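You operate a simulated robot arm through the tools that you are given. There is no shell and no other tool. Be economical: measure what you need, move in short steps, check, and stop when the job is done.

You run a simulated robot arm. Do the job below in one go: nothing can be reset, and whatever is moved stays where it is left.

JOB
Set the grey lamp housing level with the lamp crank, then lock it.
Fine: the green fastener frees and locks the crank; leave the yellow level lying on the housing. Where these are worked on the way, their far stop is far enough and under half their travel is too little: green fastener.
Where things are to end (x, y in the base frame): yellow level within 0.03 m of [0.58, 0.39].

It is judged by the outcome, as a careful person would: the job done as asked, and still so three seconds after it is handed in. It fails if anything else is knocked over, pushed out of place, dropped, spilled or broken.

ROBOT AND FRAMES
A 5-joint arm with a fingered hand on a trunk, on a base that drives. Base frame: it is fixed to the floor where the robot stands at the start and does not move with it; the origin is under the middle of the robot, x ahead of it, y to its left, z up. Lengths are in m, angles in degrees, forces in N, time in s.
With the tool pointing down near the work surface it reaches from about 0.26 to 0.56 m from the robot's upright axis, wherever it stands. Its first joint turns from -115.0 to 115.0 degrees. Places, roughly: green fastener [0.5, 0.2, 0.8]; grey lamp housing [0.6, 0.4, 0.7]; lamp crank [0.6, 0.2, 0.8]; top of the grey lamp housing [0.6, 0.4, 0.8]. The tool tilts only in the upright plane through the base axis and itself; it spins freely about its own axis. Payload 2.9 kg.
The TCP is the grasp point between the finger pads, 0.022 m short of the fingertips. In the tool frame z runs along the fingers and y along their closing line. Largest opening 0.124 m; the body of the gripper starts 0.06 m behind the TCP. The gripper is a hand of 3 fingers: y runs from the thumb to the fingers, the wrist lies at [0, 0, -0.218] in the tool frame, and closing takes about 1.5 s.
Orientation is that of the tool frame in the base frame, as a unit quaternion [w, x, y, z]. With the fingers straight down and closing along the base's y, the tool's x points along the base's -x, its y along +y and its z along -z.

CONTROLS
- The arm moves only by the tool jog_arm. Its argument "series" is a list of rows, each a list of 2 entries, a list of its own where there are three numbers: the shift along the tool's x, y, z in cm, then the turn, a rotation vector about the tool's x, y, z in degrees. In form: [[[tx, ty, tz], [ax, ay, az]], ...]. A call has 1 to 8 rows; each row is the pose to reach, as a shift and turn from the pose commanded when the call began, along the tool's axes at that moment. "fingers" is the opening in per cent of the stroke, from 0 (shut) to 100 (fully open), set as the call begins (left out, the last holds). Rows are played at 5 a second. More than 0.05 m and 8.6 degrees between two rows, or a gripper value outside its range, and nothing of the call is played. A pose out of reach is approached as far as the arm can. The call stops where the force on the tool passes 40 N (or 10 N more than at its start, if that is more) or the arm is blocked; 0.2 s more then pass. Each finger travels about 0.153 m/s and halts on what it meets, pressing with about 31 N; the grip force reading is that of the motor and also rises with nothing between the fingers. The clock runs only during rows and for 0.2 s after the last one: add rows that repeat a pose to give the fingers time. It gives the time, the measured TCP pose, the force on the tool (base axes), the opening and the grip force at its end, in the units of the frame above (readings bear some noise), with the torque about the TCP (base axes, N m) and any sound that the robot's microphone picked up.
- Cameras (640 x 400 px; columns grow to the right, rows downward): "scene" is now at [0.0066, 0.1427, 1.6099]; the picture's right is [-0.03, -1.00, 0.00], its down [-0.87, 0.03, -0.50] and it looks along [0.50, -0.02, -0.87] (base axes); focal length 259 px, centre (320, 200). "wrist" rides on the gripper at [0.064, -0.037, -0.075] in the tool frame; the picture's right is [0.50, 0.87, 0.00], its down [-0.62, 0.36, -0.70] and it looks along [-0.61, 0.35, 0.71] (tool axes); focal length 230 px, centre (320, 200).
- camera(camera): a new picture of that camera. It takes no simulated time.
- lift_body(by): slides the trunk up (or, below 0, down) by that many m; the arm and the scene camera ride with it, the base frame stays. It gives what a move gives, with no picture.
- roll_base(legs): drives the robot by 1 to 6 legs, each [ahead, left, turn to the left] in m, m and degrees, along the robot's own axes; the way and the turn of a leg run together, so that a leg with both is an arc; at most 1.5 m and 180 degrees a leg. The arm and the cameras ride along, it lands a little off, and it stops where it bumps. It gives what a move gives.
- finger_targets(finger1, finger2, thumb_bend): sets how far each is bent, from 0 (flat) to 1 (curled in); at 0.3 the hand is open as for a grip, at 0.7 the pads meet at the TCP. One left out holds its place. A second passes; each finger stops where it meets its share of the squeeze, and holds until it gets a number again. A gripper value or a shape takes the hand back. It gives what a move gives, with no picture; readings hold the bend of each and the force on the fingers (four entries, about 0 where the hand has none), thumb and palm.
- set_grasp(shape): the hand has 3 fingers and takes this shape, open, in about a second: jaw (thumb against the fingers, like two jaws); tri (thumb and two fingers); tip (a fingertip pinch); poke (one finger out to press); point (the index stretched); flat (the hand flat); cup (the hand cupped); fist (a fist). The gripper value then closes the fingers along that shape, each until it touches; the sizes above hold for jaw. It gives what a move gives, with no picture.
- pan_tilt(pan, tilt): turns the head with the scene camera to pan (to the left, within 155 degrees either way) and tilt (down, from -29 to 69), counted from straight ahead of the robot. It gives what a move gives.
- pixel_to_xyz(camera, pixels): for up to 12 pixels [column, row] of the newest picture of that camera ("zoom" is the newest enlarged one), the place [x, y, z] in the base frame of the surface seen there, good to about 0.002 m. It takes no simulated time.
- zoom(camera, box): a new picture of the part [left, top, right, bottom] of that camera's present view, enlarged. It takes no simulated time.
- finish_job(): hands the job in; it is judged then, once.

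Work in short steps. Measure before you move; look again where a grasp or a placing could have gone wrong, and mend it. You have 80 turns and 68 pictures in all, those below and enlarged ones among them. Open the gripper and draw the arm clear of the work before you hand the job in, unless the task says otherwise; then end with one line.

The tools are called as name(argument=value, ...) on one line, values as JSON. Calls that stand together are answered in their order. jog_arm: Moves the arm, as the interface text tells. Its arguments: {"type":"object","properties":{"series":{"type":"array"},"fingers":{"type":"number"}},"required":["series"]} The other tools are called the same way: lift_body (by) slides the trunk up or down; set_grasp (shape) gives the hand a shape; finger_targets (finger1, finger2, thumb_bend) moves the fingers one by one; roll_base (legs) drives the base; pan_tilt (pan, tilt) turns the head that bears the scene camera; camera (camera) takes a picture; pixel_to_xyz (camera, pixels) gives the place of the surface under pixels of a picture; zoom (camera, box) takes an enlarged picture of a part of a camera's view; finish_job () hands the job in.

At the start:

```text
time: 0.0
eef_pos: [0.3848, -0.0161, 1.1021]
ee_rot: [0.0, 0.001, 1.0, 0.0]
force: [1.1, 0.0, -0.6]
wrist_torque: [0.0, -0.03, 0.03]
finger_gap: 0.1238
grip_force: 0.0
shape: jaw
bend: [0.3, 0.3, 0.3]
finger forces: [0.0, 0.0, 0.0, 0.0, 0.0, 0.1]
trunk travel left (down, up): [-0.725, 0.265]
robot x, y, heading: [0.0008, -0.0011, 0.2]
head pan, tilt: [-1.7, 60.1]
```

scene: 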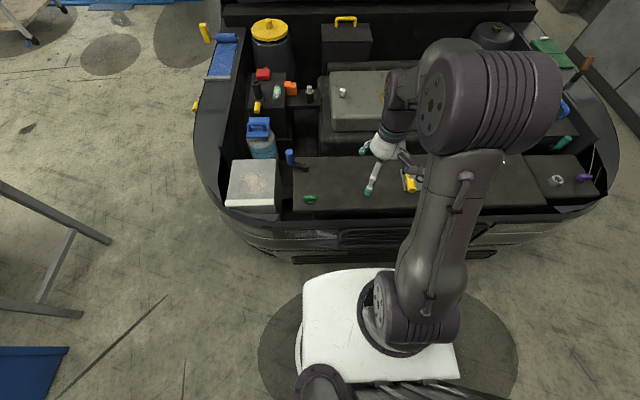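
wrist: 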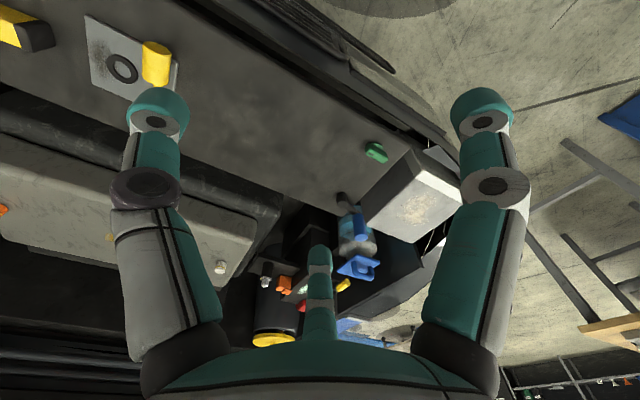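

The scene picture shows a light grey box at (252,185), a green knob at (310,199), a blue handle at (290,157) and something yellow at (408,182). I zoom in on these.

zoom(camera="scene", box=[210, 110, 350, 220])

zoom(camera="scene", box=[340, 130, 460, 210])

pixel_to_xyz(camera="scene", pixels=[[232, 165], [272, 165], [232, 203], [272, 203], [252, 184], [310, 199], [290, 157], [302, 167], [408, 182], [340, 185], [260, 125]])

```text
3.64 times, centred on (280, 165) of scene
```

zoom: 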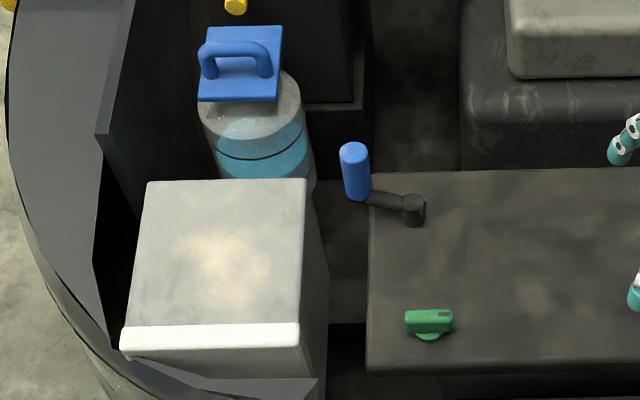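

```text
5.00 times, centred on (400, 170) of scene
```

zoom: 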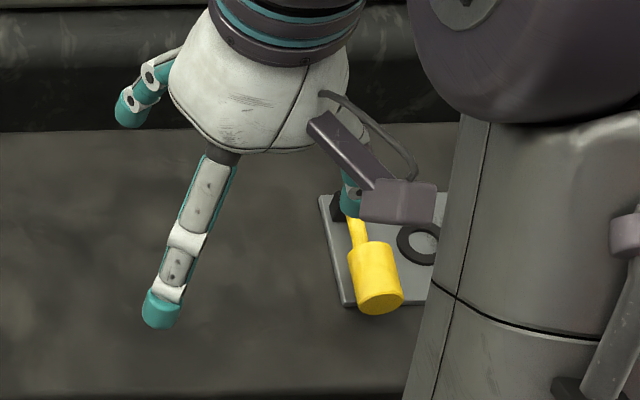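

```text
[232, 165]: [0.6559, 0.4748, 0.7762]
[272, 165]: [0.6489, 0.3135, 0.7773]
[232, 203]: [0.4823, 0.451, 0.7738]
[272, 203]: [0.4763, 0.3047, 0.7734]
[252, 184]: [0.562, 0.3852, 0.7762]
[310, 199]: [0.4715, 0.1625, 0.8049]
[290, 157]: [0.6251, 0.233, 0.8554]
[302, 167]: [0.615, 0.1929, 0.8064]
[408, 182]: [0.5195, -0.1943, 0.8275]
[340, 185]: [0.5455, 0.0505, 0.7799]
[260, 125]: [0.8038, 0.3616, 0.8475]
```

The yellow thing at (408,182) is a lever on a plate. The wrist view shows another yellow and black block at (20,30), so I look there.

zoom(camera="wrist", box=[0, 0, 220, 140])

pixel_to_xyz(camera="wrist", pixels=[[5, 28], [35, 35], [155, 60], [120, 68], [220, 268], [342, 286]])

zoom(camera="scene", box=[180, 0, 640, 220])

```text
2.86 times, centred on (110, 70) of wrist
```

zoom: 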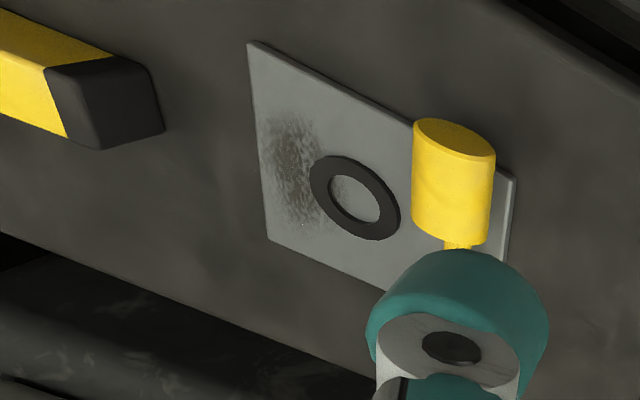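

```text
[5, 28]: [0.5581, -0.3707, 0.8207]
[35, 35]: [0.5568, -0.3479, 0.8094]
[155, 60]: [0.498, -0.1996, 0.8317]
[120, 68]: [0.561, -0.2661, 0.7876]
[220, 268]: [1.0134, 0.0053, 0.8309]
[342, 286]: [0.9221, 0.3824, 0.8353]
```

```text
1.39 times, centred on (410, 110) of scene
```

zoom: 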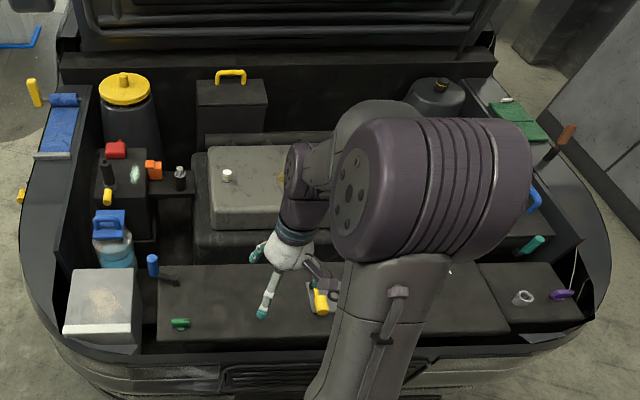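

The level looks like the yellow and black bar near (0.56,-0.4), which is hidden by the arm. I check how far ahead the base can go, then drive right.

pixel_to_xyz(camera="scene", pixels=[[350, 272], [310, 280], [350, 262], [390, 253], [300, 262], [250, 235], [350, 240], [330, 218], [250, 218]])

roll_base(legs=[[0, -0.42, 0]])

camera(camera="scene")

camera(camera="wrist")

```text
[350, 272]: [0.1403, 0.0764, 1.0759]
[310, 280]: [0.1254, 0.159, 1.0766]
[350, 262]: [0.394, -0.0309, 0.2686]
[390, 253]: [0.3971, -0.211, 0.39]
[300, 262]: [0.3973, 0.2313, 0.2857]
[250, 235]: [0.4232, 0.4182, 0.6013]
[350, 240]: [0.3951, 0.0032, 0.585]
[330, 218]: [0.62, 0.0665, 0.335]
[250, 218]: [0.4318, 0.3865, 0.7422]
```

```text
time: 2.5
eef_pos: [0.3831, -0.4225, 1.1034]
ee_rot: [0.001, 0.001, 1.0, 0.0]
force: [-0.1, -0.2, -0.2]
wrist_torque: [-0.01, 0.0, 0.03]
finger_gap: 0.1239
grip_force: 0.1
shape: jaw
bend: [0.3, 0.3, 0.3]
finger forces: [0.0, 0.0, 0.0, 0.1, 0.0, 0.0]
trunk travel left (down, up): [-0.725, 0.265]
robot x, y, heading: [-0.0034, -0.4058, -0.2]
head pan, tilt: [-1.7, 60.1]
```

```text
61 pictures are left
```

scene: 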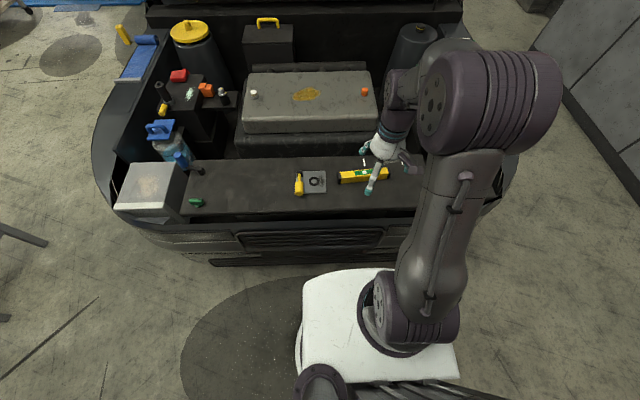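

```text
60 pictures are left
```

wrist: 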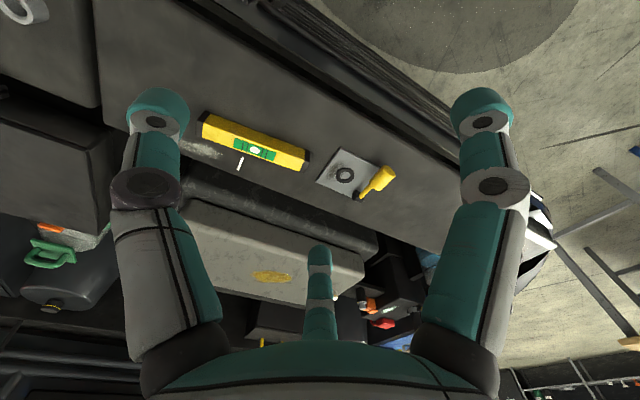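

The level is the yellow bar at (363,175) with a bubble vial. I measure its ends and the base clearance.

zoom(camera="scene", box=[280, 140, 420, 220])

pixel_to_xyz(camera="scene", pixels=[[342, 177], [352, 176], [380, 174], [386, 173], [363, 182], [363, 174], [350, 195], [315, 272]])

pixel_to_xyz(camera="wrist", pixels=[[206, 122], [218, 125], [254, 142], [300, 155], [255, 150], [240, 158], [243, 130], [260, 162], [150, 100], [230, 115]])

zoom(camera="wrist", box=[180, 90, 340, 190])

```text
4.57 times, centred on (350, 180) of scene
```

zoom: 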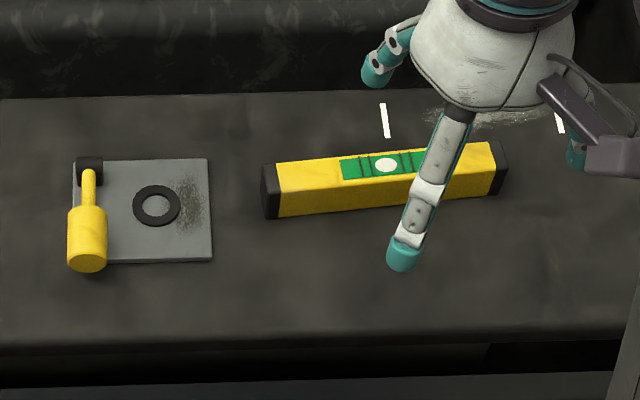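

```text
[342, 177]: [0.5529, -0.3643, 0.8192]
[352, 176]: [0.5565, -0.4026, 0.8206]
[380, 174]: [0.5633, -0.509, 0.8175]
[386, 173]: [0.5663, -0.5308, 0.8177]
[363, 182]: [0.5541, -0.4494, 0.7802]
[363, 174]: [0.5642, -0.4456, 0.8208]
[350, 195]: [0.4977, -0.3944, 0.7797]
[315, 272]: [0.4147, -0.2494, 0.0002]
```

```text
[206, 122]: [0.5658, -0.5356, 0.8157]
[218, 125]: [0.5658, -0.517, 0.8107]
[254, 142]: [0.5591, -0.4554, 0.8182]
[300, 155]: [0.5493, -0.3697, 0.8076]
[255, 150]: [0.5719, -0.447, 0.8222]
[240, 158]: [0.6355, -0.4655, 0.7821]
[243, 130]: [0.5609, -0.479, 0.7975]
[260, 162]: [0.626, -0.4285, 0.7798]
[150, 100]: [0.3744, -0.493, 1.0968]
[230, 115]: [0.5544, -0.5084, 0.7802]
```

```text
4.00 times, centred on (260, 140) of wrist
```

zoom: 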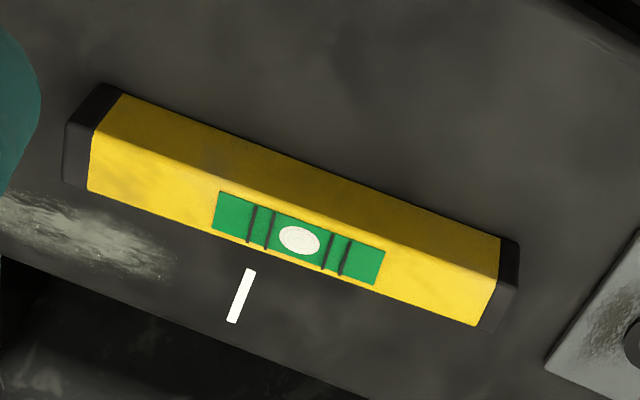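

The level is centred near (0.563,-0.45), about 0.18 long along y with a 4° yaw, and its top is at 0.82. I drive slightly ahead and right for reach.

roll_base(legs=[[0.07, -0.035, 0]])

```text
time: 3.6
eef_pos: [0.4537, -0.4599, 1.1021]
ee_rot: [-0.001, 0.003, 1.0, 0.0]
force: [-0.4, -0.2, 0.7]
wrist_torque: [0.0, 0.03, 0.0]
finger_gap: 0.1238
grip_force: 0.1
shape: jaw
bend: [0.3, 0.3, 0.3]
finger forces: [0.0, 0.0, 0.0, 0.0, 0.2, 0.0]
trunk travel left (down, up): [-0.725, 0.265]
robot x, y, heading: [0.0726, -0.4378, -0.3]
head pan, tilt: [-1.7, 60.1]
```

The tool now sits at (0.454,-0.460,1.10), closing along y. I move it over the level while spinning +68.8° toward closing along x.

jog_arm(series=[[[-1.4, 0.15, 1.2], [0, 0, 8.5]], [[-2.8, 0.3, 2.4], [0, 0, 17]], [[-4.2, 0.45, 3.6], [0, 0, 25.5]], [[-5.6, 0.6, 4.8], [0, 0, 34]], [[-7, 0.75, 6], [0, 0, 42.5]], [[-8.4, 0.9, 7.2], [0, 0, 51]], [[-9.8, 1.05, 8.4], [0, 0, 59.5]], [[-11.2, 1.2, 9.6], [0, 0, 68]]], fingers=100)

jog_arm(series=[[[0, 0, 1], [0, 0, 8.5]], [[0, 0, 2], [0, 0, 17.5]], [[0, 0, 2], [0, 0, 17.5]]])

camera(camera="wrist")

camera(camera="scene")

```text
time: 5.4
eef_pos: [0.5639, -0.4455, 1.0071]
ee_rot: [0.0, 0.562, 0.827, 0.0]
force: [0.1, 0.3, 0.0]
wrist_torque: [0.03, 0.03, 0.02]
finger_gap: 0.124
grip_force: 0.0
shape: jaw
bend: [0.3, 0.3, 0.3]
finger forces: [0.1, 0.0, 0.0, 0.0, 0.0, 0.1]
trunk travel left (down, up): [-0.725, 0.265]
robot x, y, heading: [0.0678, -0.441, -0.3]
head pan, tilt: [-1.7, 60.1]
```

```text
refused: row 2 steps farther than a row can; nothing moved
```

```text
57 pictures are left
```

wrist: 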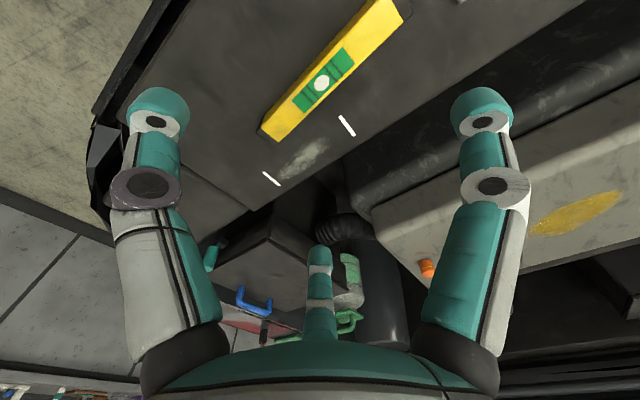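

```text
56 pictures are left
```

scene: 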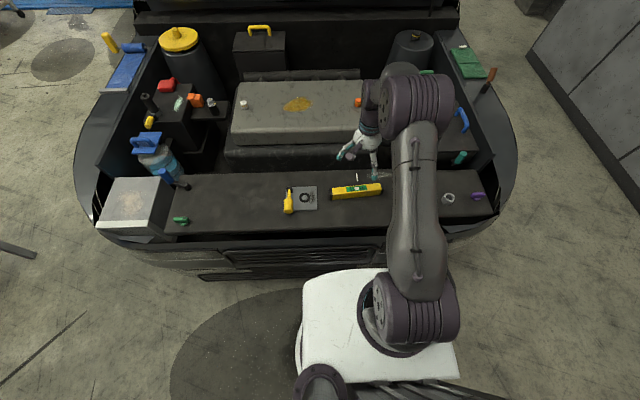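

I measure the level more precisely from here.

zoom(camera="scene", box=[315, 160, 405, 220])

pixel_to_xyz(camera="wrist", pixels=[[321, 83], [344, 53], [303, 104], [264, 128], [275, 139], [383, 5], [402, 20], [310, 73], [330, 92]])

```text
6.67 times, centred on (360, 190) of scene
```

zoom: 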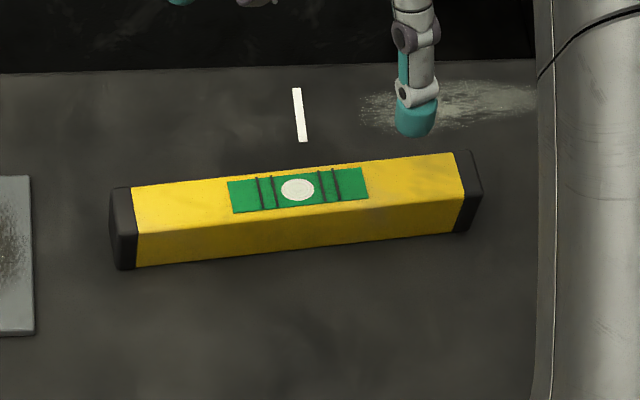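

```text
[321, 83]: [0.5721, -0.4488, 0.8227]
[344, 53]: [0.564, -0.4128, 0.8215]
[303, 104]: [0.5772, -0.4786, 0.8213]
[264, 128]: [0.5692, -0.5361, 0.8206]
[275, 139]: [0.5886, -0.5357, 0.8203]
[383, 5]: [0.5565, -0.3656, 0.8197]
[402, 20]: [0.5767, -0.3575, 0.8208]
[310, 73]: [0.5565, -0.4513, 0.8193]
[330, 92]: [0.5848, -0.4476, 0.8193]
```

The level centre is (0.570,-0.449), its top is at 0.82, and its yaw is about 4°. I finish the spin and descend above it.

jog_arm(series=[[[-0.3, 0.25, 3], [0, 0, 8.5]], [[-0.57, 0.48, 6], [0, 0, 17]], [[-0.57, 0.48, 10], [0, 0, 17.5]], [[-0.57, 0.48, 13], [0, 0, 17.5]], [[-0.57, 0.48, 13], [0, 0, 17.5]]])

zoom(camera="scene", box=[300, 140, 420, 220])

camera(camera="wrist")

```text
time: 6.6
eef_pos: [0.5732, -0.4539, 0.8744]
ee_rot: [0.0, 0.681, 0.732, -0.001]
force: [0.0, -0.4, -0.1]
wrist_torque: [-0.01, -0.01, 0.01]
finger_gap: 0.1243
grip_force: 0.0
shape: jaw
bend: [0.3, 0.3, 0.3]
finger forces: [0.0, 0.0, 0.1, 0.1, 0.0, 0.0]
trunk travel left (down, up): [-0.725, 0.265]
robot x, y, heading: [0.0713, -0.4446, -0.2]
head pan, tilt: [-1.7, 60.1]
```

```text
5.00 times, centred on (360, 180) of scene
```

zoom: 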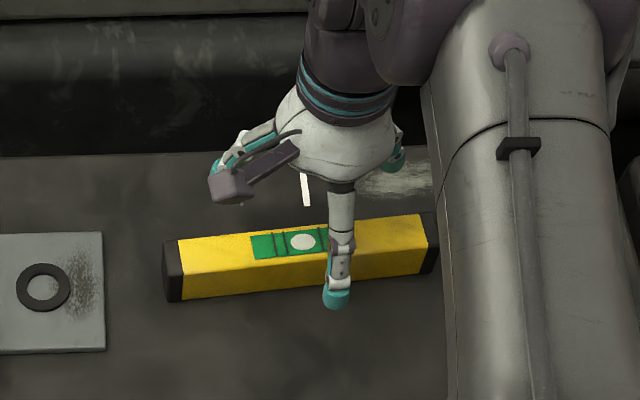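

```text
53 pictures are left
```

wrist: 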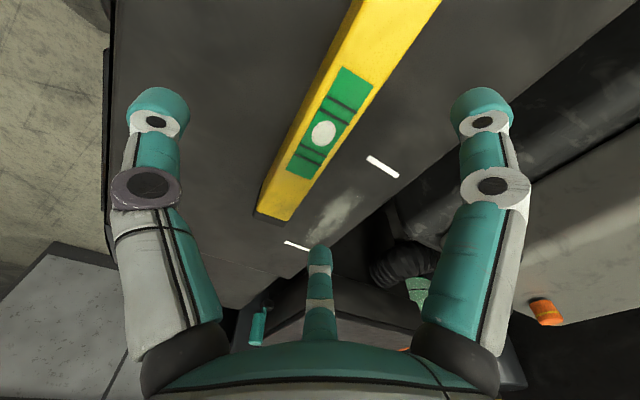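

The fingers straddle the bar. I descend to TCP z of about 0.807.

jog_arm(series=[[[0.4, -0.25, 3], [0, 0, 0]], [[0.4, -0.25, 5], [0, 0, 0]], [[0.4, -0.25, 6.7], [0, 0, 0]], [[0.4, -0.25, 6.7], [0, 0, 0]]])

jog_arm(series=[[[0, 0, 0], [0, 0, 0]], [[0, 0, 0], [0, 0, 0]], [[0, 0, 0], [0, 0, 0]], [[0, 0, 0], [0, 0, 0]], [[0, 0, 0], [0, 0, 0]], [[0, 0, 0], [0, 0, 0]], [[0, 0, 0], [0, 0, 0]], [[0, 0, 0], [0, 0, 0]]], fingers=0)

zoom(camera="scene", box=[300, 140, 420, 220])

```text
time: 7.6
eef_pos: [0.5696, -0.4493, 0.8091]
ee_rot: [0.001, 0.681, 0.732, 0.0]
force: [0.4, -0.4, 0.5]
wrist_torque: [0.0, 0.0, 0.0]
finger_gap: 0.124
grip_force: 0.0
shape: jaw
bend: [0.3, 0.3, 0.3]
finger forces: [0.0, 0.0, 0.0, 0.1, 0.0, 0.0]
trunk travel left (down, up): [-0.725, 0.265]
robot x, y, heading: [0.0761, -0.4428, -0.3]
head pan, tilt: [-1.7, 60.1]
```

```text
time: 9.4
eef_pos: [0.5698, -0.449, 0.8104]
ee_rot: [0.0, 0.68, 0.733, 0.0]
force: [2.0, -0.4, 4.8]
wrist_torque: [-0.03, 0.08, -0.02]
finger_gap: 0.0324
grip_force: 31.0
shape: jaw
bend: [0.78, 0.78, 0.7]
finger forces: [21.3, 22.0, 0.0, 0.1, 41.5, 0.1]
trunk travel left (down, up): [-0.725, 0.265]
robot x, y, heading: [0.072, -0.4414, -0.4]
head pan, tilt: [-1.7, 60.1]
```

```text
5.00 times, centred on (360, 180) of scene
```

zoom: 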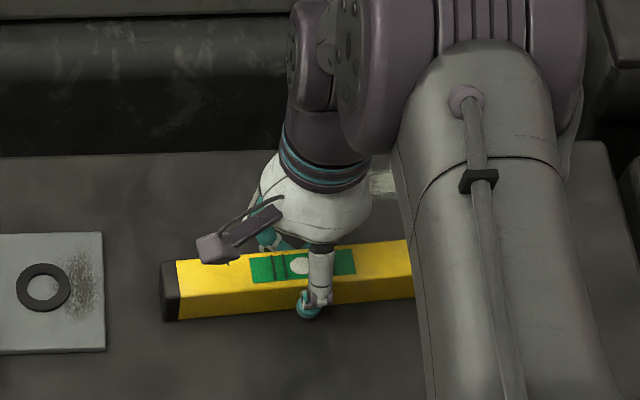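

Gripped at 32 mm with a firm force. I lift 19 cm and drive left to the housing.

jog_arm(series=[[[0, 0, -2], [0, 0, 0]], [[0, 0, -5], [0, 0, 0]], [[0, 0, -8], [0, 0, 0]], [[0, 0, -11], [0, 0, 0]], [[0, 0, -14], [0, 0, 0]], [[0, 0, -17], [0, 0, 0]], [[0, 0, -19], [0, 0, 0]], [[0, 0, -19], [0, 0, 0]]])

roll_base(legs=[[0, 0.42, 0], [0, 0.36, 0]])

camera(camera="scene")

camera(camera="wrist")

```text
time: 11.2
eef_pos: [0.5686, -0.4494, 0.9977]
ee_rot: [0.001, 0.68, 0.733, 0.0]
force: [-0.9, 0.1, -0.8]
wrist_torque: [-0.01, -0.05, -0.02]
finger_gap: 0.0321
grip_force: 30.5
shape: jaw
bend: [0.79, 0.78, 0.7]
finger forces: [23.3, 24.4, 0.0, 0.0, 41.6, 0.0]
trunk travel left (down, up): [-0.725, 0.265]
robot x, y, heading: [0.0703, -0.4389, -0.0]
head pan, tilt: [-1.7, 60.1]
```

```text
time: 15.7
eef_pos: [0.5721, 0.3452, 0.9986]
ee_rot: [-0.001, 0.678, 0.735, 0.0]
force: [0.1, -0.1, -1.5]
wrist_torque: [0.0, -0.01, -0.02]
finger_gap: 0.0324
grip_force: 30.9
shape: jaw
bend: [0.79, 0.78, 0.7]
finger forces: [23.4, 24.4, 0.0, 0.0, 41.7, 0.0]
trunk travel left (down, up): [-0.725, 0.265]
robot x, y, heading: [0.0732, 0.3491, 0.2]
head pan, tilt: [-1.7, 60.1]
```

```text
51 pictures are left
```

scene: 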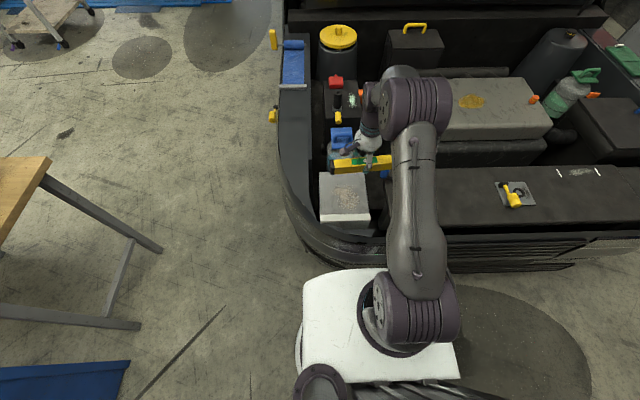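

```text
50 pictures are left
```

wrist: 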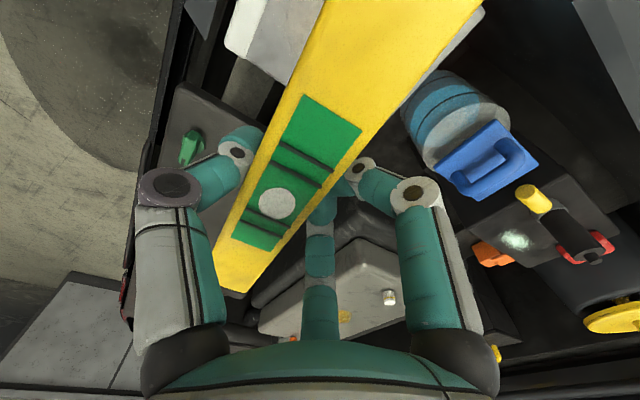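

Now I measure the housing top from the new camera position.

zoom(camera="scene", box=[290, 150, 430, 250])

pixel_to_xyz(camera="scene", pixels=[[325, 177], [345, 178], [360, 180], [325, 190], [345, 190], [360, 190], [325, 203], [345, 203], [363, 203], [325, 213], [345, 213], [363, 213]])

```text
4.00 times, centred on (360, 200) of scene
```

zoom: 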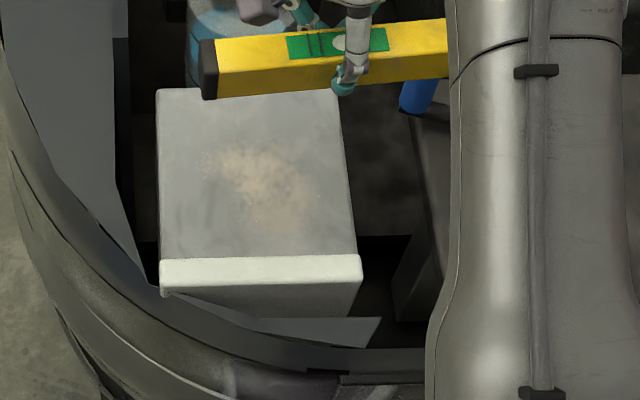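

```text
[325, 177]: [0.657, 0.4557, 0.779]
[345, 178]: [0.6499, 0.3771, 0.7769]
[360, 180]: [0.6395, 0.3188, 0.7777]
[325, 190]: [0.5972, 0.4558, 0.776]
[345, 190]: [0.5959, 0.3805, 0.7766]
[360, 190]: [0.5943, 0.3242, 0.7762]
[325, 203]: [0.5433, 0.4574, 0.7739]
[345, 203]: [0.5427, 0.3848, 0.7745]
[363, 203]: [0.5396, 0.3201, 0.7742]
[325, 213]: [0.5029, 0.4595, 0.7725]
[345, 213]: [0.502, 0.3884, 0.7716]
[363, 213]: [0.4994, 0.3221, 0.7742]
```

The top rises about 2° toward +x and is flat in y, so the level must lie along x. I spin back while moving over (0.58,0.39).

jog_arm(series=[[[0.55, 0.15, 0], [0, 0, -8.5]], [[1.1, 0.3, 0], [0, 0, -17]], [[1.65, 0.45, 0], [0, 0, -25.5]], [[2.2, 0.6, 0], [0, 0, -34]], [[2.75, 0.75, 0], [0, 0, -42.5]], [[3.3, 0.9, 0], [0, 0, -51]], [[3.85, 1.05, 0], [0, 0, -59.5]], [[4.4, 1.16, 0], [0, 0, -68]]])

jog_arm(series=[[[0, 0, 1], [0, 0, -8.5]], [[0, 0, 3], [0, 0, -17]], [[0, 0, 5], [0, 0, -17.4]], [[0, 0, 5], [0, 0, -17.4]]])

zoom(camera="scene", box=[290, 130, 430, 250])

camera(camera="wrist")

```text
time: 17.5
eef_pos: [0.5797, 0.3936, 0.998]
ee_rot: [0.001, 0.15, 0.989, 0.0]
force: [-0.4, -0.2, -1.8]
wrist_torque: [0.05, -0.01, 0.01]
finger_gap: 0.0322
grip_force: 31.1
shape: jaw
bend: [0.79, 0.78, 0.7]
finger forces: [23.5, 24.4, 0.0, 0.0, 41.7, 0.1]
trunk travel left (down, up): [-0.725, 0.265]
robot x, y, heading: [0.073, 0.3527, 0.1]
head pan, tilt: [-1.7, 60.1]
```

```text
time: 18.5
eef_pos: [0.5801, 0.3919, 0.9479]
ee_rot: [0.001, -0.001, 1.0, 0.0]
force: [0.0, 0.9, -1.7]
wrist_torque: [0.0, -0.01, 0.02]
finger_gap: 0.0322
grip_force: 30.9
shape: jaw
bend: [0.79, 0.78, 0.7]
finger forces: [23.6, 24.5, 0.1, 0.0, 41.7, 0.0]
trunk travel left (down, up): [-0.725, 0.265]
robot x, y, heading: [0.0768, 0.3492, 0.3]
head pan, tilt: [-1.7, 60.1]
```

```text
3.33 times, centred on (360, 190) of scene
```

zoom: 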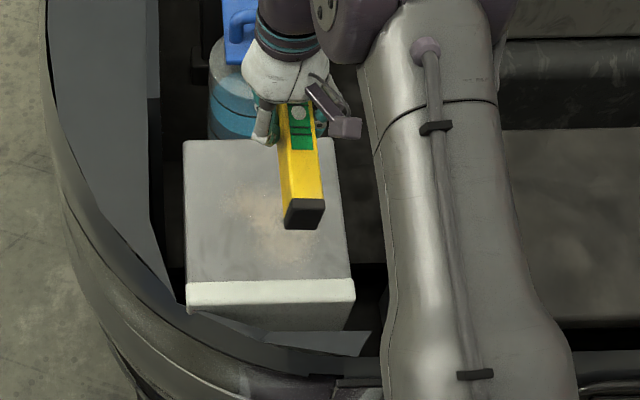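

```text
47 pictures are left
```

wrist: 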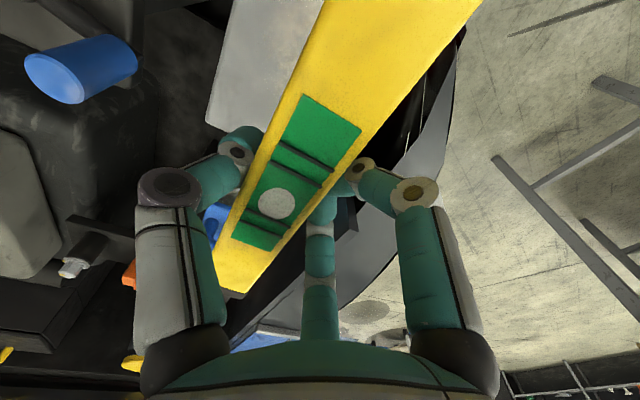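

The level is aligned along x over the housing. I descend to TCP z of about 0.809, where its underside sits just above the top.

jog_arm(series=[[[0, 0, 4], [0, 0, 0]], [[0, 0, 8], [0, 0, 0]], [[0, 0, 11], [0, 0, 0]], [[0, 0, 12.5], [0, 0, 0]], [[0, 0, 13.3], [0, 0, 0]], [[0, 0, 13.8], [0, 0, 0]], [[0, 0, 13.8], [0, 0, 0]]])

zoom(camera="scene", box=[290, 130, 430, 250])

```text
time: 20.1
eef_pos: [0.5798, 0.3905, 0.811]
ee_rot: [0.0, 0.001, 1.0, -0.001]
force: [-0.2, 0.4, -1.8]
wrist_torque: [0.03, 0.01, 0.0]
finger_gap: 0.0321
grip_force: 31.0
shape: jaw
bend: [0.79, 0.78, 0.7]
finger forces: [23.5, 24.7, 0.0, 0.0, 41.6, 0.1]
trunk travel left (down, up): [-0.725, 0.265]
robot x, y, heading: [0.0723, 0.3496, -0.0]
head pan, tilt: [-1.7, 60.1]
```

```text
3.33 times, centred on (360, 190) of scene
```

zoom: 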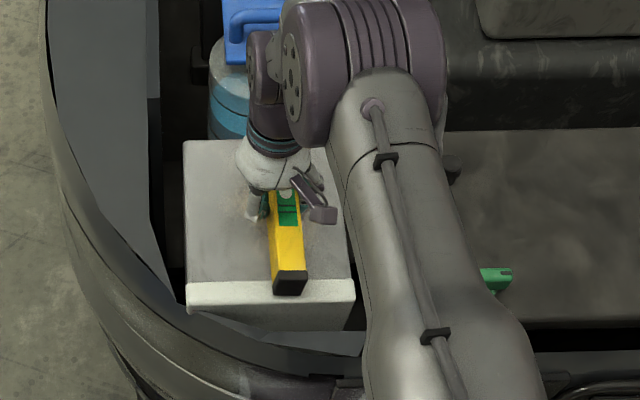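

Not yet touching. I lower in millimetre steps.

jog_arm(series=[[[0, 0, 0.15], [0, 0, 0]], [[0, 0, 0.3], [0, 0, 0]], [[0, 0, 0.3], [0, 0, 0]]])

```text
time: 20.9
eef_pos: [0.5787, 0.3913, 0.8086]
ee_rot: [0.0, 0.001, 1.0, -0.001]
force: [0.1, -1.4, -1.0]
wrist_torque: [0.03, -0.03, -0.05]
finger_gap: 0.0324
grip_force: 30.9
shape: jaw
bend: [0.79, 0.78, 0.7]
finger forces: [23.3, 24.9, 0.0, 0.0, 41.7, 0.1]
trunk travel left (down, up): [-0.725, 0.265]
robot x, y, heading: [0.071, 0.3484, 0.3]
head pan, tilt: [-1.7, 60.1]
```

jog_arm(series=[[[0, 0, 0.1], [0, 0, 0]], [[0, 0, 0.2], [0, 0, 0]], [[0, 0, 0.2], [0, 0, 0]]])

```text
time: 21.7
eef_pos: [0.5802, 0.3904, 0.8047]
ee_rot: [0.001, 0.001, 1.0, 0.0]
force: [0.1, 0.5, -0.3]
wrist_torque: [-0.04, -0.08, -0.01]
finger_gap: 0.0321
grip_force: 30.8
shape: jaw
bend: [0.79, 0.78, 0.7]
finger forces: [21.9, 26.8, 0.0, 0.1, 41.5, 0.0]
trunk travel left (down, up): [-0.725, 0.265]
robot x, y, heading: [0.072, 0.3488, 0.3]
head pan, tilt: [-1.7, 60.1]
```

The finger forces are shifting (21.9 and 26.8), so contact is beginning. I open the fingers and rise.

jog_arm(series=[[[0, 0, 0.1], [0, 0, 0]], [[0, 0, 0.1], [0, 0, 0]], [[0, 0, 0.1], [0, 0, 0]], [[0, 0, 0.1], [0, 0, 0]], [[0, 0, 0.1], [0, 0, 0]], [[0, 0, 0.1], [0, 0, 0]]], fingers=100)

jog_arm(series=[[[0, 0, -2], [0, 0, 0]], [[0, 0, -6], [0, 0, 0]], [[0, 0, -10], [0, 0, 0]], [[0, 0, -14], [0, 0, 0]], [[0, 0, -18], [0, 0, 0]], [[0, 0, -21], [0, 0, 0]], [[0, 0, -21], [0, 0, 0]]])

zoom(camera="scene", box=[290, 130, 430, 250])

camera(camera="wrist")

```text
time: 23.1
eef_pos: [0.5798, 0.3909, 0.8032]
ee_rot: [0.0, -0.001, 1.0, 0.0]
force: [0.2, -1.1, 0.4]
wrist_torque: [0.03, -0.05, -0.02]
finger_gap: 0.124
grip_force: 0.1
shape: jaw
bend: [0.3, 0.3, 0.3]
finger forces: [0.0, 0.0, 0.0, 0.0, 0.1, 0.1]
trunk travel left (down, up): [-0.725, 0.265]
robot x, y, heading: [0.0703, 0.3501, 0.2]
head pan, tilt: [-1.7, 60.1]
```

```text
time: 24.7
eef_pos: [0.5792, 0.3888, 1.0142]
ee_rot: [-0.001, 0.001, 1.0, 0.0]
force: [0.1, -0.2, -0.2]
wrist_torque: [0.02, 0.01, -0.02]
finger_gap: 0.1237
grip_force: 0.1
shape: jaw
bend: [0.3, 0.3, 0.3]
finger forces: [0.0, 0.0, 0.1, 0.1, 0.1, 0.0]
trunk travel left (down, up): [-0.725, 0.265]
robot x, y, heading: [0.0716, 0.3519, 0.2]
head pan, tilt: [-1.7, 60.1]
```

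```text
3.33 times, centred on (360, 190) of scene
```

zoom: 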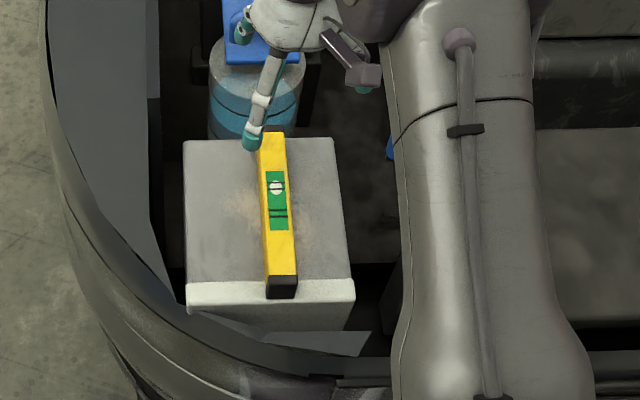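

```text
44 pictures are left
```

wrist: 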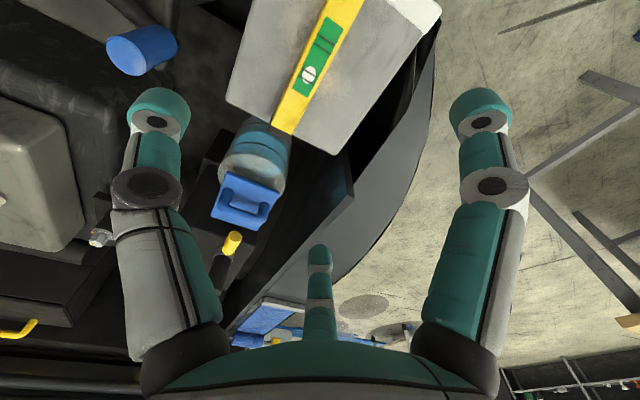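

The level lies on the housing with its bubble toward the high (+x) end. I drive so that the green fastener and crank are in reach, then view them.

roll_base(legs=[[0, -0.26, 0], [0.03, 0, 0]])

zoom(camera="scene", box=[200, 120, 360, 240])

camera(camera="wrist")

```text
time: 27.0
eef_pos: [0.6089, 0.1263, 1.0145]
ee_rot: [0.0, -0.001, 1.0, 0.0]
force: [0.6, -0.5, -0.3]
wrist_torque: [-0.03, -0.03, 0.01]
finger_gap: 0.124
grip_force: 0.2
shape: jaw
bend: [0.3, 0.3, 0.3]
finger forces: [0.0, 0.1, 0.0, 0.0, 0.0, 0.1]
trunk travel left (down, up): [-0.725, 0.265]
robot x, y, heading: [0.1042, 0.0833, 0.2]
head pan, tilt: [-1.7, 60.1]
```

```text
3.33 times, centred on (280, 180) of scene
```

zoom: 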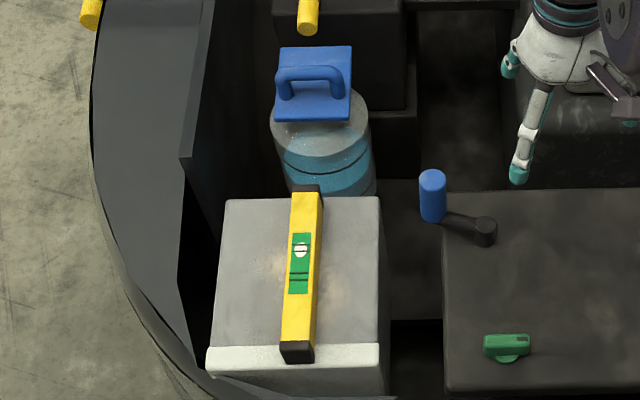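

```text
42 pictures are left
```

wrist: 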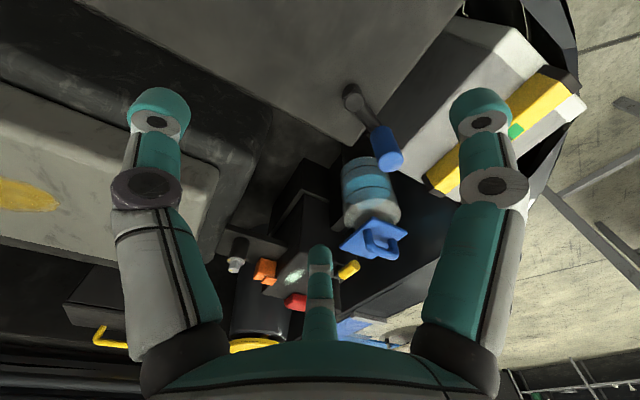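

zoom(camera="scene", box=[295, 155, 345, 215])

pixel_to_xyz(camera="zoom", pixels=[[150, 100], [150, 130], [170, 160], [250, 180], [310, 170], [310, 185], [300, 325], [340, 325], [370, 325], [345, 340], [345, 355], [255, 325]])

```text
6.67 times, centred on (320, 185) of scene
```

zoom: 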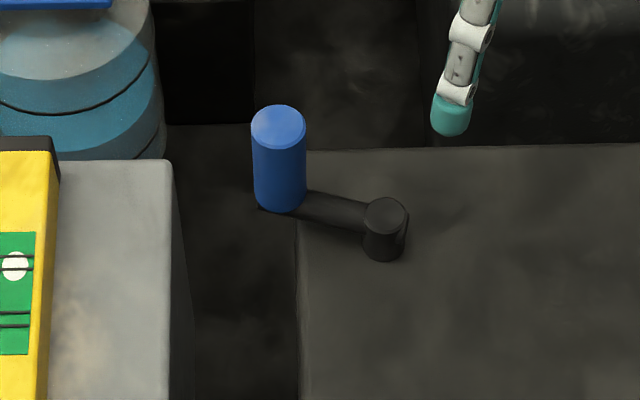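

```text
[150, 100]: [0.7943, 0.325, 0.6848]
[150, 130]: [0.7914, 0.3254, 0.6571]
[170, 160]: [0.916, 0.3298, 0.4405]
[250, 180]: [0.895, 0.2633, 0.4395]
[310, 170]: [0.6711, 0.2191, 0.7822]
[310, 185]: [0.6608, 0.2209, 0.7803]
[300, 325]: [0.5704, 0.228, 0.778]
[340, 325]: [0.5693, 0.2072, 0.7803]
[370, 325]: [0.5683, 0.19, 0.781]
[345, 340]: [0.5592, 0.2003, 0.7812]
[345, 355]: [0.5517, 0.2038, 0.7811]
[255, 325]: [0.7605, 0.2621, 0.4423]
```

pixel_to_xyz(camera="zoom", pixels=[[278, 125], [278, 112], [278, 140], [280, 200], [335, 210], [386, 213], [386, 230], [386, 258]])

zoom(camera="scene", box=[305, 190, 350, 220])

pixel_to_xyz(camera="zoom", pixels=[[240, 190], [280, 180], [330, 180], [360, 180], [270, 210], [300, 250], [300, 225], [345, 200], [240, 205], [360, 205]])

```text
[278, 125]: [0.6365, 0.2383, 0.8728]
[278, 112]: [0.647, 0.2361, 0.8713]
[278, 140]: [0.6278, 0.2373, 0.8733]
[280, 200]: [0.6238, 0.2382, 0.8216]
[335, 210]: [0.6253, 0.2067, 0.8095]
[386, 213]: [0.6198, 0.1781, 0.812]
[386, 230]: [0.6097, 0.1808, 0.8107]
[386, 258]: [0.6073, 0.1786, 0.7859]
```

```text
13.33 times, centred on (328, 205) of scene
```

zoom: 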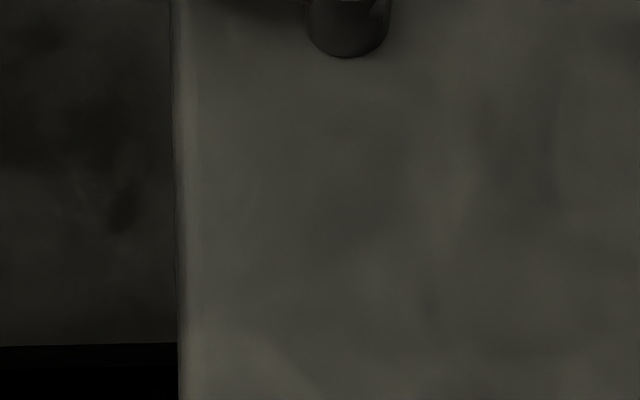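

```text
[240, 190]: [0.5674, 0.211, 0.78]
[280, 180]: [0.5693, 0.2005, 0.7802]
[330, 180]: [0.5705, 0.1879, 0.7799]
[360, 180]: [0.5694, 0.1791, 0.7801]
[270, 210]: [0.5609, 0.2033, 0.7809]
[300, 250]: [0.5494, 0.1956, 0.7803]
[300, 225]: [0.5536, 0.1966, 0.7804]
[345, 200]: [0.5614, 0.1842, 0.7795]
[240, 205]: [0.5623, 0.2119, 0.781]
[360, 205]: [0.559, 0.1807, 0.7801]
```

The crank grip is at (0.637,0.238), top 0.873, and its hub is at (0.615,0.179). Next I zoom on the fastener near (336,224).

zoom(camera="scene", box=[316, 210, 356, 235])

pixel_to_xyz(camera="scene", pixels=[[331, 222], [334, 222], [337, 222], [340, 222], [342, 222], [331, 225], [336, 225], [341, 225], [336, 228]])

```text
16.00 times, centred on (336, 222) of scene
```

zoom: 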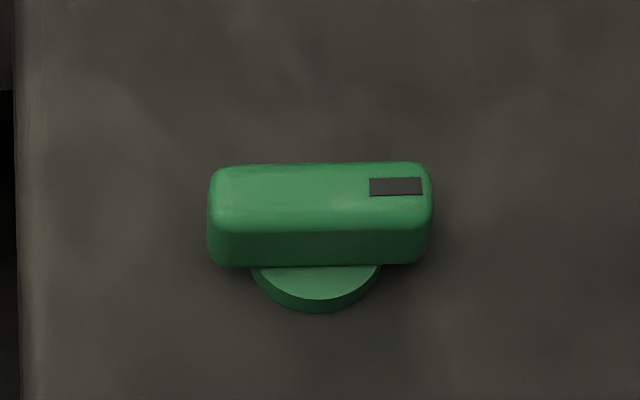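

```text
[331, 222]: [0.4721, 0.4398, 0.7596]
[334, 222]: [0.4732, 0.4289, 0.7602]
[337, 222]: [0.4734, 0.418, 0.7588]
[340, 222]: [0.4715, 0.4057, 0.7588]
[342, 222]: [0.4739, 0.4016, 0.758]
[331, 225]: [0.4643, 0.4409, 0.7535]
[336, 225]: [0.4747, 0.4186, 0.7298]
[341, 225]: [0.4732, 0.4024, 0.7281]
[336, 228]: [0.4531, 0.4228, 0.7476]
```

pixel_to_xyz(camera="zoom", pixels=[[225, 190], [415, 185], [320, 175], [320, 195], [320, 220], [320, 290], [320, 250], [215, 220], [428, 220]])

```text
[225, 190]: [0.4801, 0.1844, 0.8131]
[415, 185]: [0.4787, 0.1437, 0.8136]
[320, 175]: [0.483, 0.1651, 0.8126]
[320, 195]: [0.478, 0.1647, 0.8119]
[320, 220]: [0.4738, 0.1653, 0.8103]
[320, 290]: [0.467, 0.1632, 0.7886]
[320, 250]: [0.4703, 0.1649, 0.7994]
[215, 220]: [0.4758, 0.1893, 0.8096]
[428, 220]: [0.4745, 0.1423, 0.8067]
```

The fastener is a bar along y centred (0.478,0.165), about 14 mm thick, top 0.813. I move over it and spin to close across x.

jog_arm(series=[[[1.65, 0.5, 0.5], [0, 0, 8.5]], [[3.3, 1, 1], [0, 0, 17]], [[4.95, 1.5, 1.5], [0, 0, 25.5]], [[6.6, 2, 2], [0, 0, 34]], [[8.2, 2.5, 2.5], [0, 0, 42.5]], [[9.8, 3, 3], [0, 0, 51]], [[11.5, 3.45, 4], [0, 0, 59.5]], [[13.1, 3.9, 5], [0, 0, 68]]])

jog_arm(series=[[[0, 0, 2], [0, 0, 8.5]], [[0, 0, 4], [0, 0, 17]], [[0, 0, 7], [0, 0, 22]], [[0, 0, 7], [0, 0, 22]]])

camera(camera="wrist")

zoom(camera="scene", box=[280, 170, 400, 245])

```text
time: 28.8
eef_pos: [0.4795, 0.1654, 0.964]
ee_rot: [0.0, 0.56, 0.829, 0.0]
force: [1.0, 0.0, -0.1]
wrist_torque: [-0.04, -0.01, 0.01]
finger_gap: 0.1241
grip_force: 0.2
shape: jaw
bend: [0.3, 0.3, 0.3]
finger forces: [0.0, 0.1, 0.0, 0.0, 0.0, 0.1]
trunk travel left (down, up): [-0.725, 0.265]
robot x, y, heading: [0.1025, 0.0863, -0.1]
head pan, tilt: [-1.7, 60.1]
```

```text
time: 29.8
eef_pos: [0.4791, 0.1647, 0.8907]
ee_rot: [0.001, 0.707, 0.707, 0.001]
force: [0.3, 0.2, 0.9]
wrist_torque: [0.02, 0.0, -0.02]
finger_gap: 0.124
grip_force: 0.1
shape: jaw
bend: [0.3, 0.3, 0.3]
finger forces: [0.1, 0.0, 0.0, 0.1, 0.0, 0.0]
trunk travel left (down, up): [-0.725, 0.265]
robot x, y, heading: [0.1035, 0.0856, 0.3]
head pan, tilt: [-1.7, 60.1]
```

```text
38 pictures are left
```

wrist: 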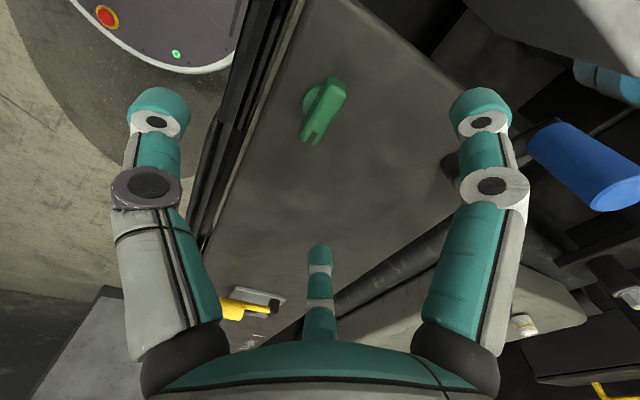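

```text
5.33 times, centred on (340, 208) of scene
```

zoom: 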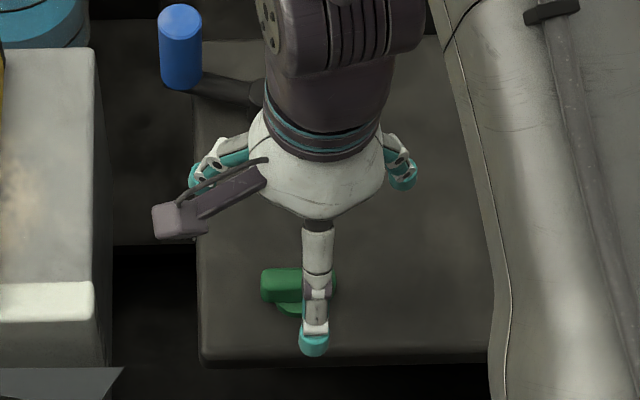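

The hand is centred over the knob. I descend to TCP z of about 0.811 and close.

jog_arm(series=[[[0, -0.1, 3], [0, 0, 0]], [[0, -0.1, 6], [0, 0, 0]], [[0, -0.1, 8], [0, 0, 0]], [[0, -0.1, 8], [0, 0, 0]]])

jog_arm(series=[[[0, 0, 0], [0, 0, 0]], [[0, 0, 0], [0, 0, 0]], [[0, 0, 0], [0, 0, 0]], [[0, 0, 0], [0, 0, 0]], [[0, 0, 0], [0, 0, 0]], [[0, 0, 0], [0, 0, 0]], [[0, 0, 0], [0, 0, 0]], [[0, 0, 0], [0, 0, 0]]], fingers=0)

zoom(camera="scene", box=[280, 170, 400, 245])

```text
time: 30.8
eef_pos: [0.4778, 0.1662, 0.8116]
ee_rot: [0.0, 0.707, 0.707, 0.0]
force: [-0.5, -0.1, 0.8]
wrist_torque: [0.01, 0.0, 0.01]
finger_gap: 0.1239
grip_force: 0.1
shape: jaw
bend: [0.3, 0.3, 0.3]
finger forces: [0.0, 0.1, 0.0, 0.0, 0.1, 0.0]
trunk travel left (down, up): [-0.725, 0.265]
robot x, y, heading: [0.1033, 0.0905, 0.2]
head pan, tilt: [-1.7, 60.1]
```

```text
time: 32.6
eef_pos: [0.4818, 0.1666, 0.8114]
ee_rot: [0.0, 0.707, 0.707, 0.002]
force: [27.0, 1.0, 19.9]
wrist_torque: [0.01, -0.54, 0.02]
finger_gap: 0.0181
grip_force: 31.1
shape: jaw
bend: [0.77, 0.77, 0.7]
finger forces: [32.9, 34.1, 0.1, 0.0, 40.1, 0.0]
trunk travel left (down, up): [-0.725, 0.265]
robot x, y, heading: [0.1017, 0.0922, 0.4]
head pan, tilt: [-1.7, 60.1]
```

```text
5.33 times, centred on (340, 208) of scene
```

zoom: 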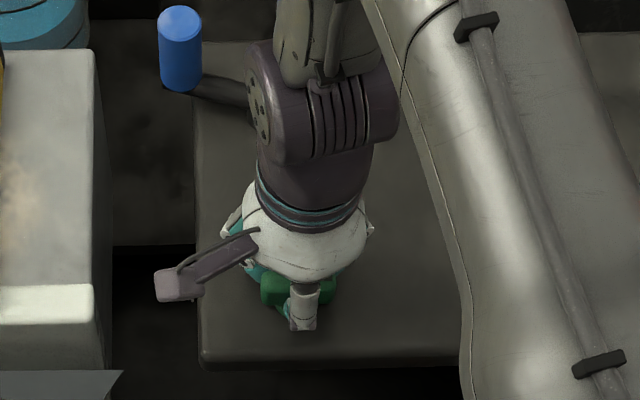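

It grips (gap 18 mm) but with a 27 N side load. I relieve this by shifting the command 4 mm along +x and 2 mm up.

jog_arm(series=[[[0, 0.4, -0.2], [0, 0, 0]], [[0, 0.4, -0.2], [0, 0, 0]]])

```text
time: 33.2
eef_pos: [0.4825, 0.165, 0.8134]
ee_rot: [-0.001, 0.707, 0.707, -0.003]
force: [11.1, 3.2, -7.9]
wrist_torque: [0.03, -0.15, 0.0]
finger_gap: 0.0162
grip_force: 31.0
shape: jaw
bend: [0.77, 0.77, 0.69]
finger forces: [25.4, 25.2, 0.0, 0.1, 39.0, 0.1]
trunk travel left (down, up): [-0.725, 0.265]
robot x, y, heading: [0.1036, 0.0888, 0.3]
head pan, tilt: [-1.7, 60.1]
```

The load is now small. I try turning counter-clockwise (seen from above) by 17°, watching the torque.

jog_arm(series=[[[0, 0.1, 0], [0, 0, -4]], [[0, 0.1, 0], [0, 0, -8]], [[0, 0.1, 0], [0, 0, -12]], [[0, 0.1, 0], [0, 0, -17]], [[0, 0.1, 0], [0, 0, -17]]])

zoom(camera="scene", box=[310, 195, 370, 235])

```text
time: 34.4
eef_pos: [0.4838, 0.1675, 0.8144]
ee_rot: [0.0, 0.594, 0.805, -0.002]
force: [9.2, 14.2, -16.8]
wrist_torque: [0.28, -0.12, -0.08]
finger_gap: 0.0141
grip_force: 31.5
shape: jaw
bend: [0.77, 0.77, 0.67]
finger forces: [24.4, 26.3, 0.0, 0.0, 38.8, 0.0]
trunk travel left (down, up): [-0.725, 0.265]
robot x, y, heading: [0.1033, 0.0858, 0.3]
head pan, tilt: [-1.7, 60.1]
```

```text
10.00 times, centred on (340, 215) of scene
```

zoom: 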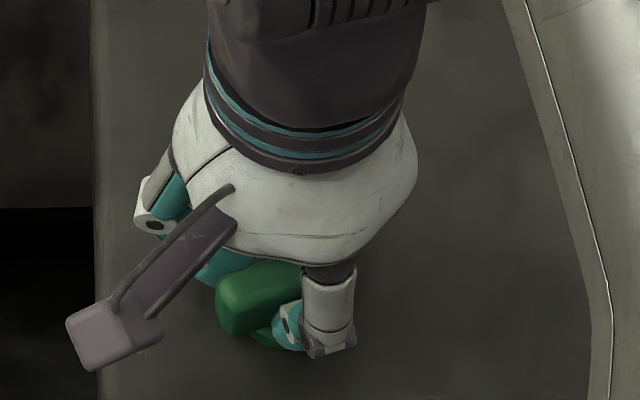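

The knob turned with the hand, about 17° with low torque. I continue another 34°, easing the side load.

jog_arm(series=[[[0.25, 0.15, 0.15], [0, 0, -6]], [[0.25, 0.15, 0.15], [0, 0, -12]], [[0.25, 0.15, 0.15], [0, 0, -18]], [[0.25, 0.15, 0.15], [0, 0, -24]], [[0.25, 0.15, 0.15], [0, 0, -30]], [[0.25, 0.15, 0.15], [0, 0, -34]], [[0.25, 0.15, 0.15], [0, 0, -34]]])

zoom(camera="scene", box=[310, 195, 370, 235])

```text
time: 36.0
eef_pos: [0.4817, 0.1684, 0.8148]
ee_rot: [0.0, 0.333, 0.943, -0.002]
force: [-4.4, 10.2, -11.1]
wrist_torque: [0.12, 0.18, -0.14]
finger_gap: 0.0131
grip_force: 31.7
shape: jaw
bend: [0.77, 0.77, 0.66]
finger forces: [23.0, 24.1, 0.0, 0.0, 41.2, 0.0]
trunk travel left (down, up): [-0.725, 0.265]
robot x, y, heading: [0.1009, 0.085, 0.2]
head pan, tilt: [-1.7, 60.1]
```

```text
10.00 times, centred on (340, 215) of scene
```

zoom: 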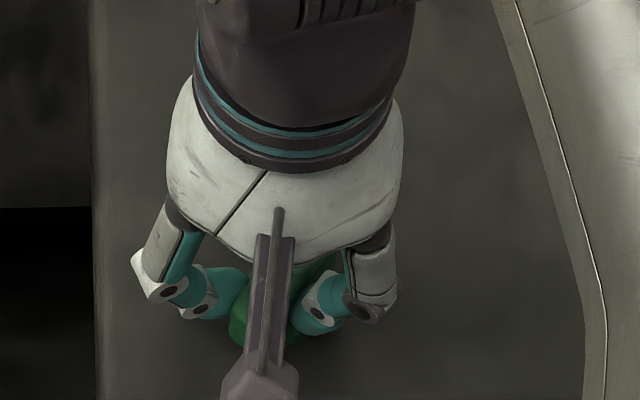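

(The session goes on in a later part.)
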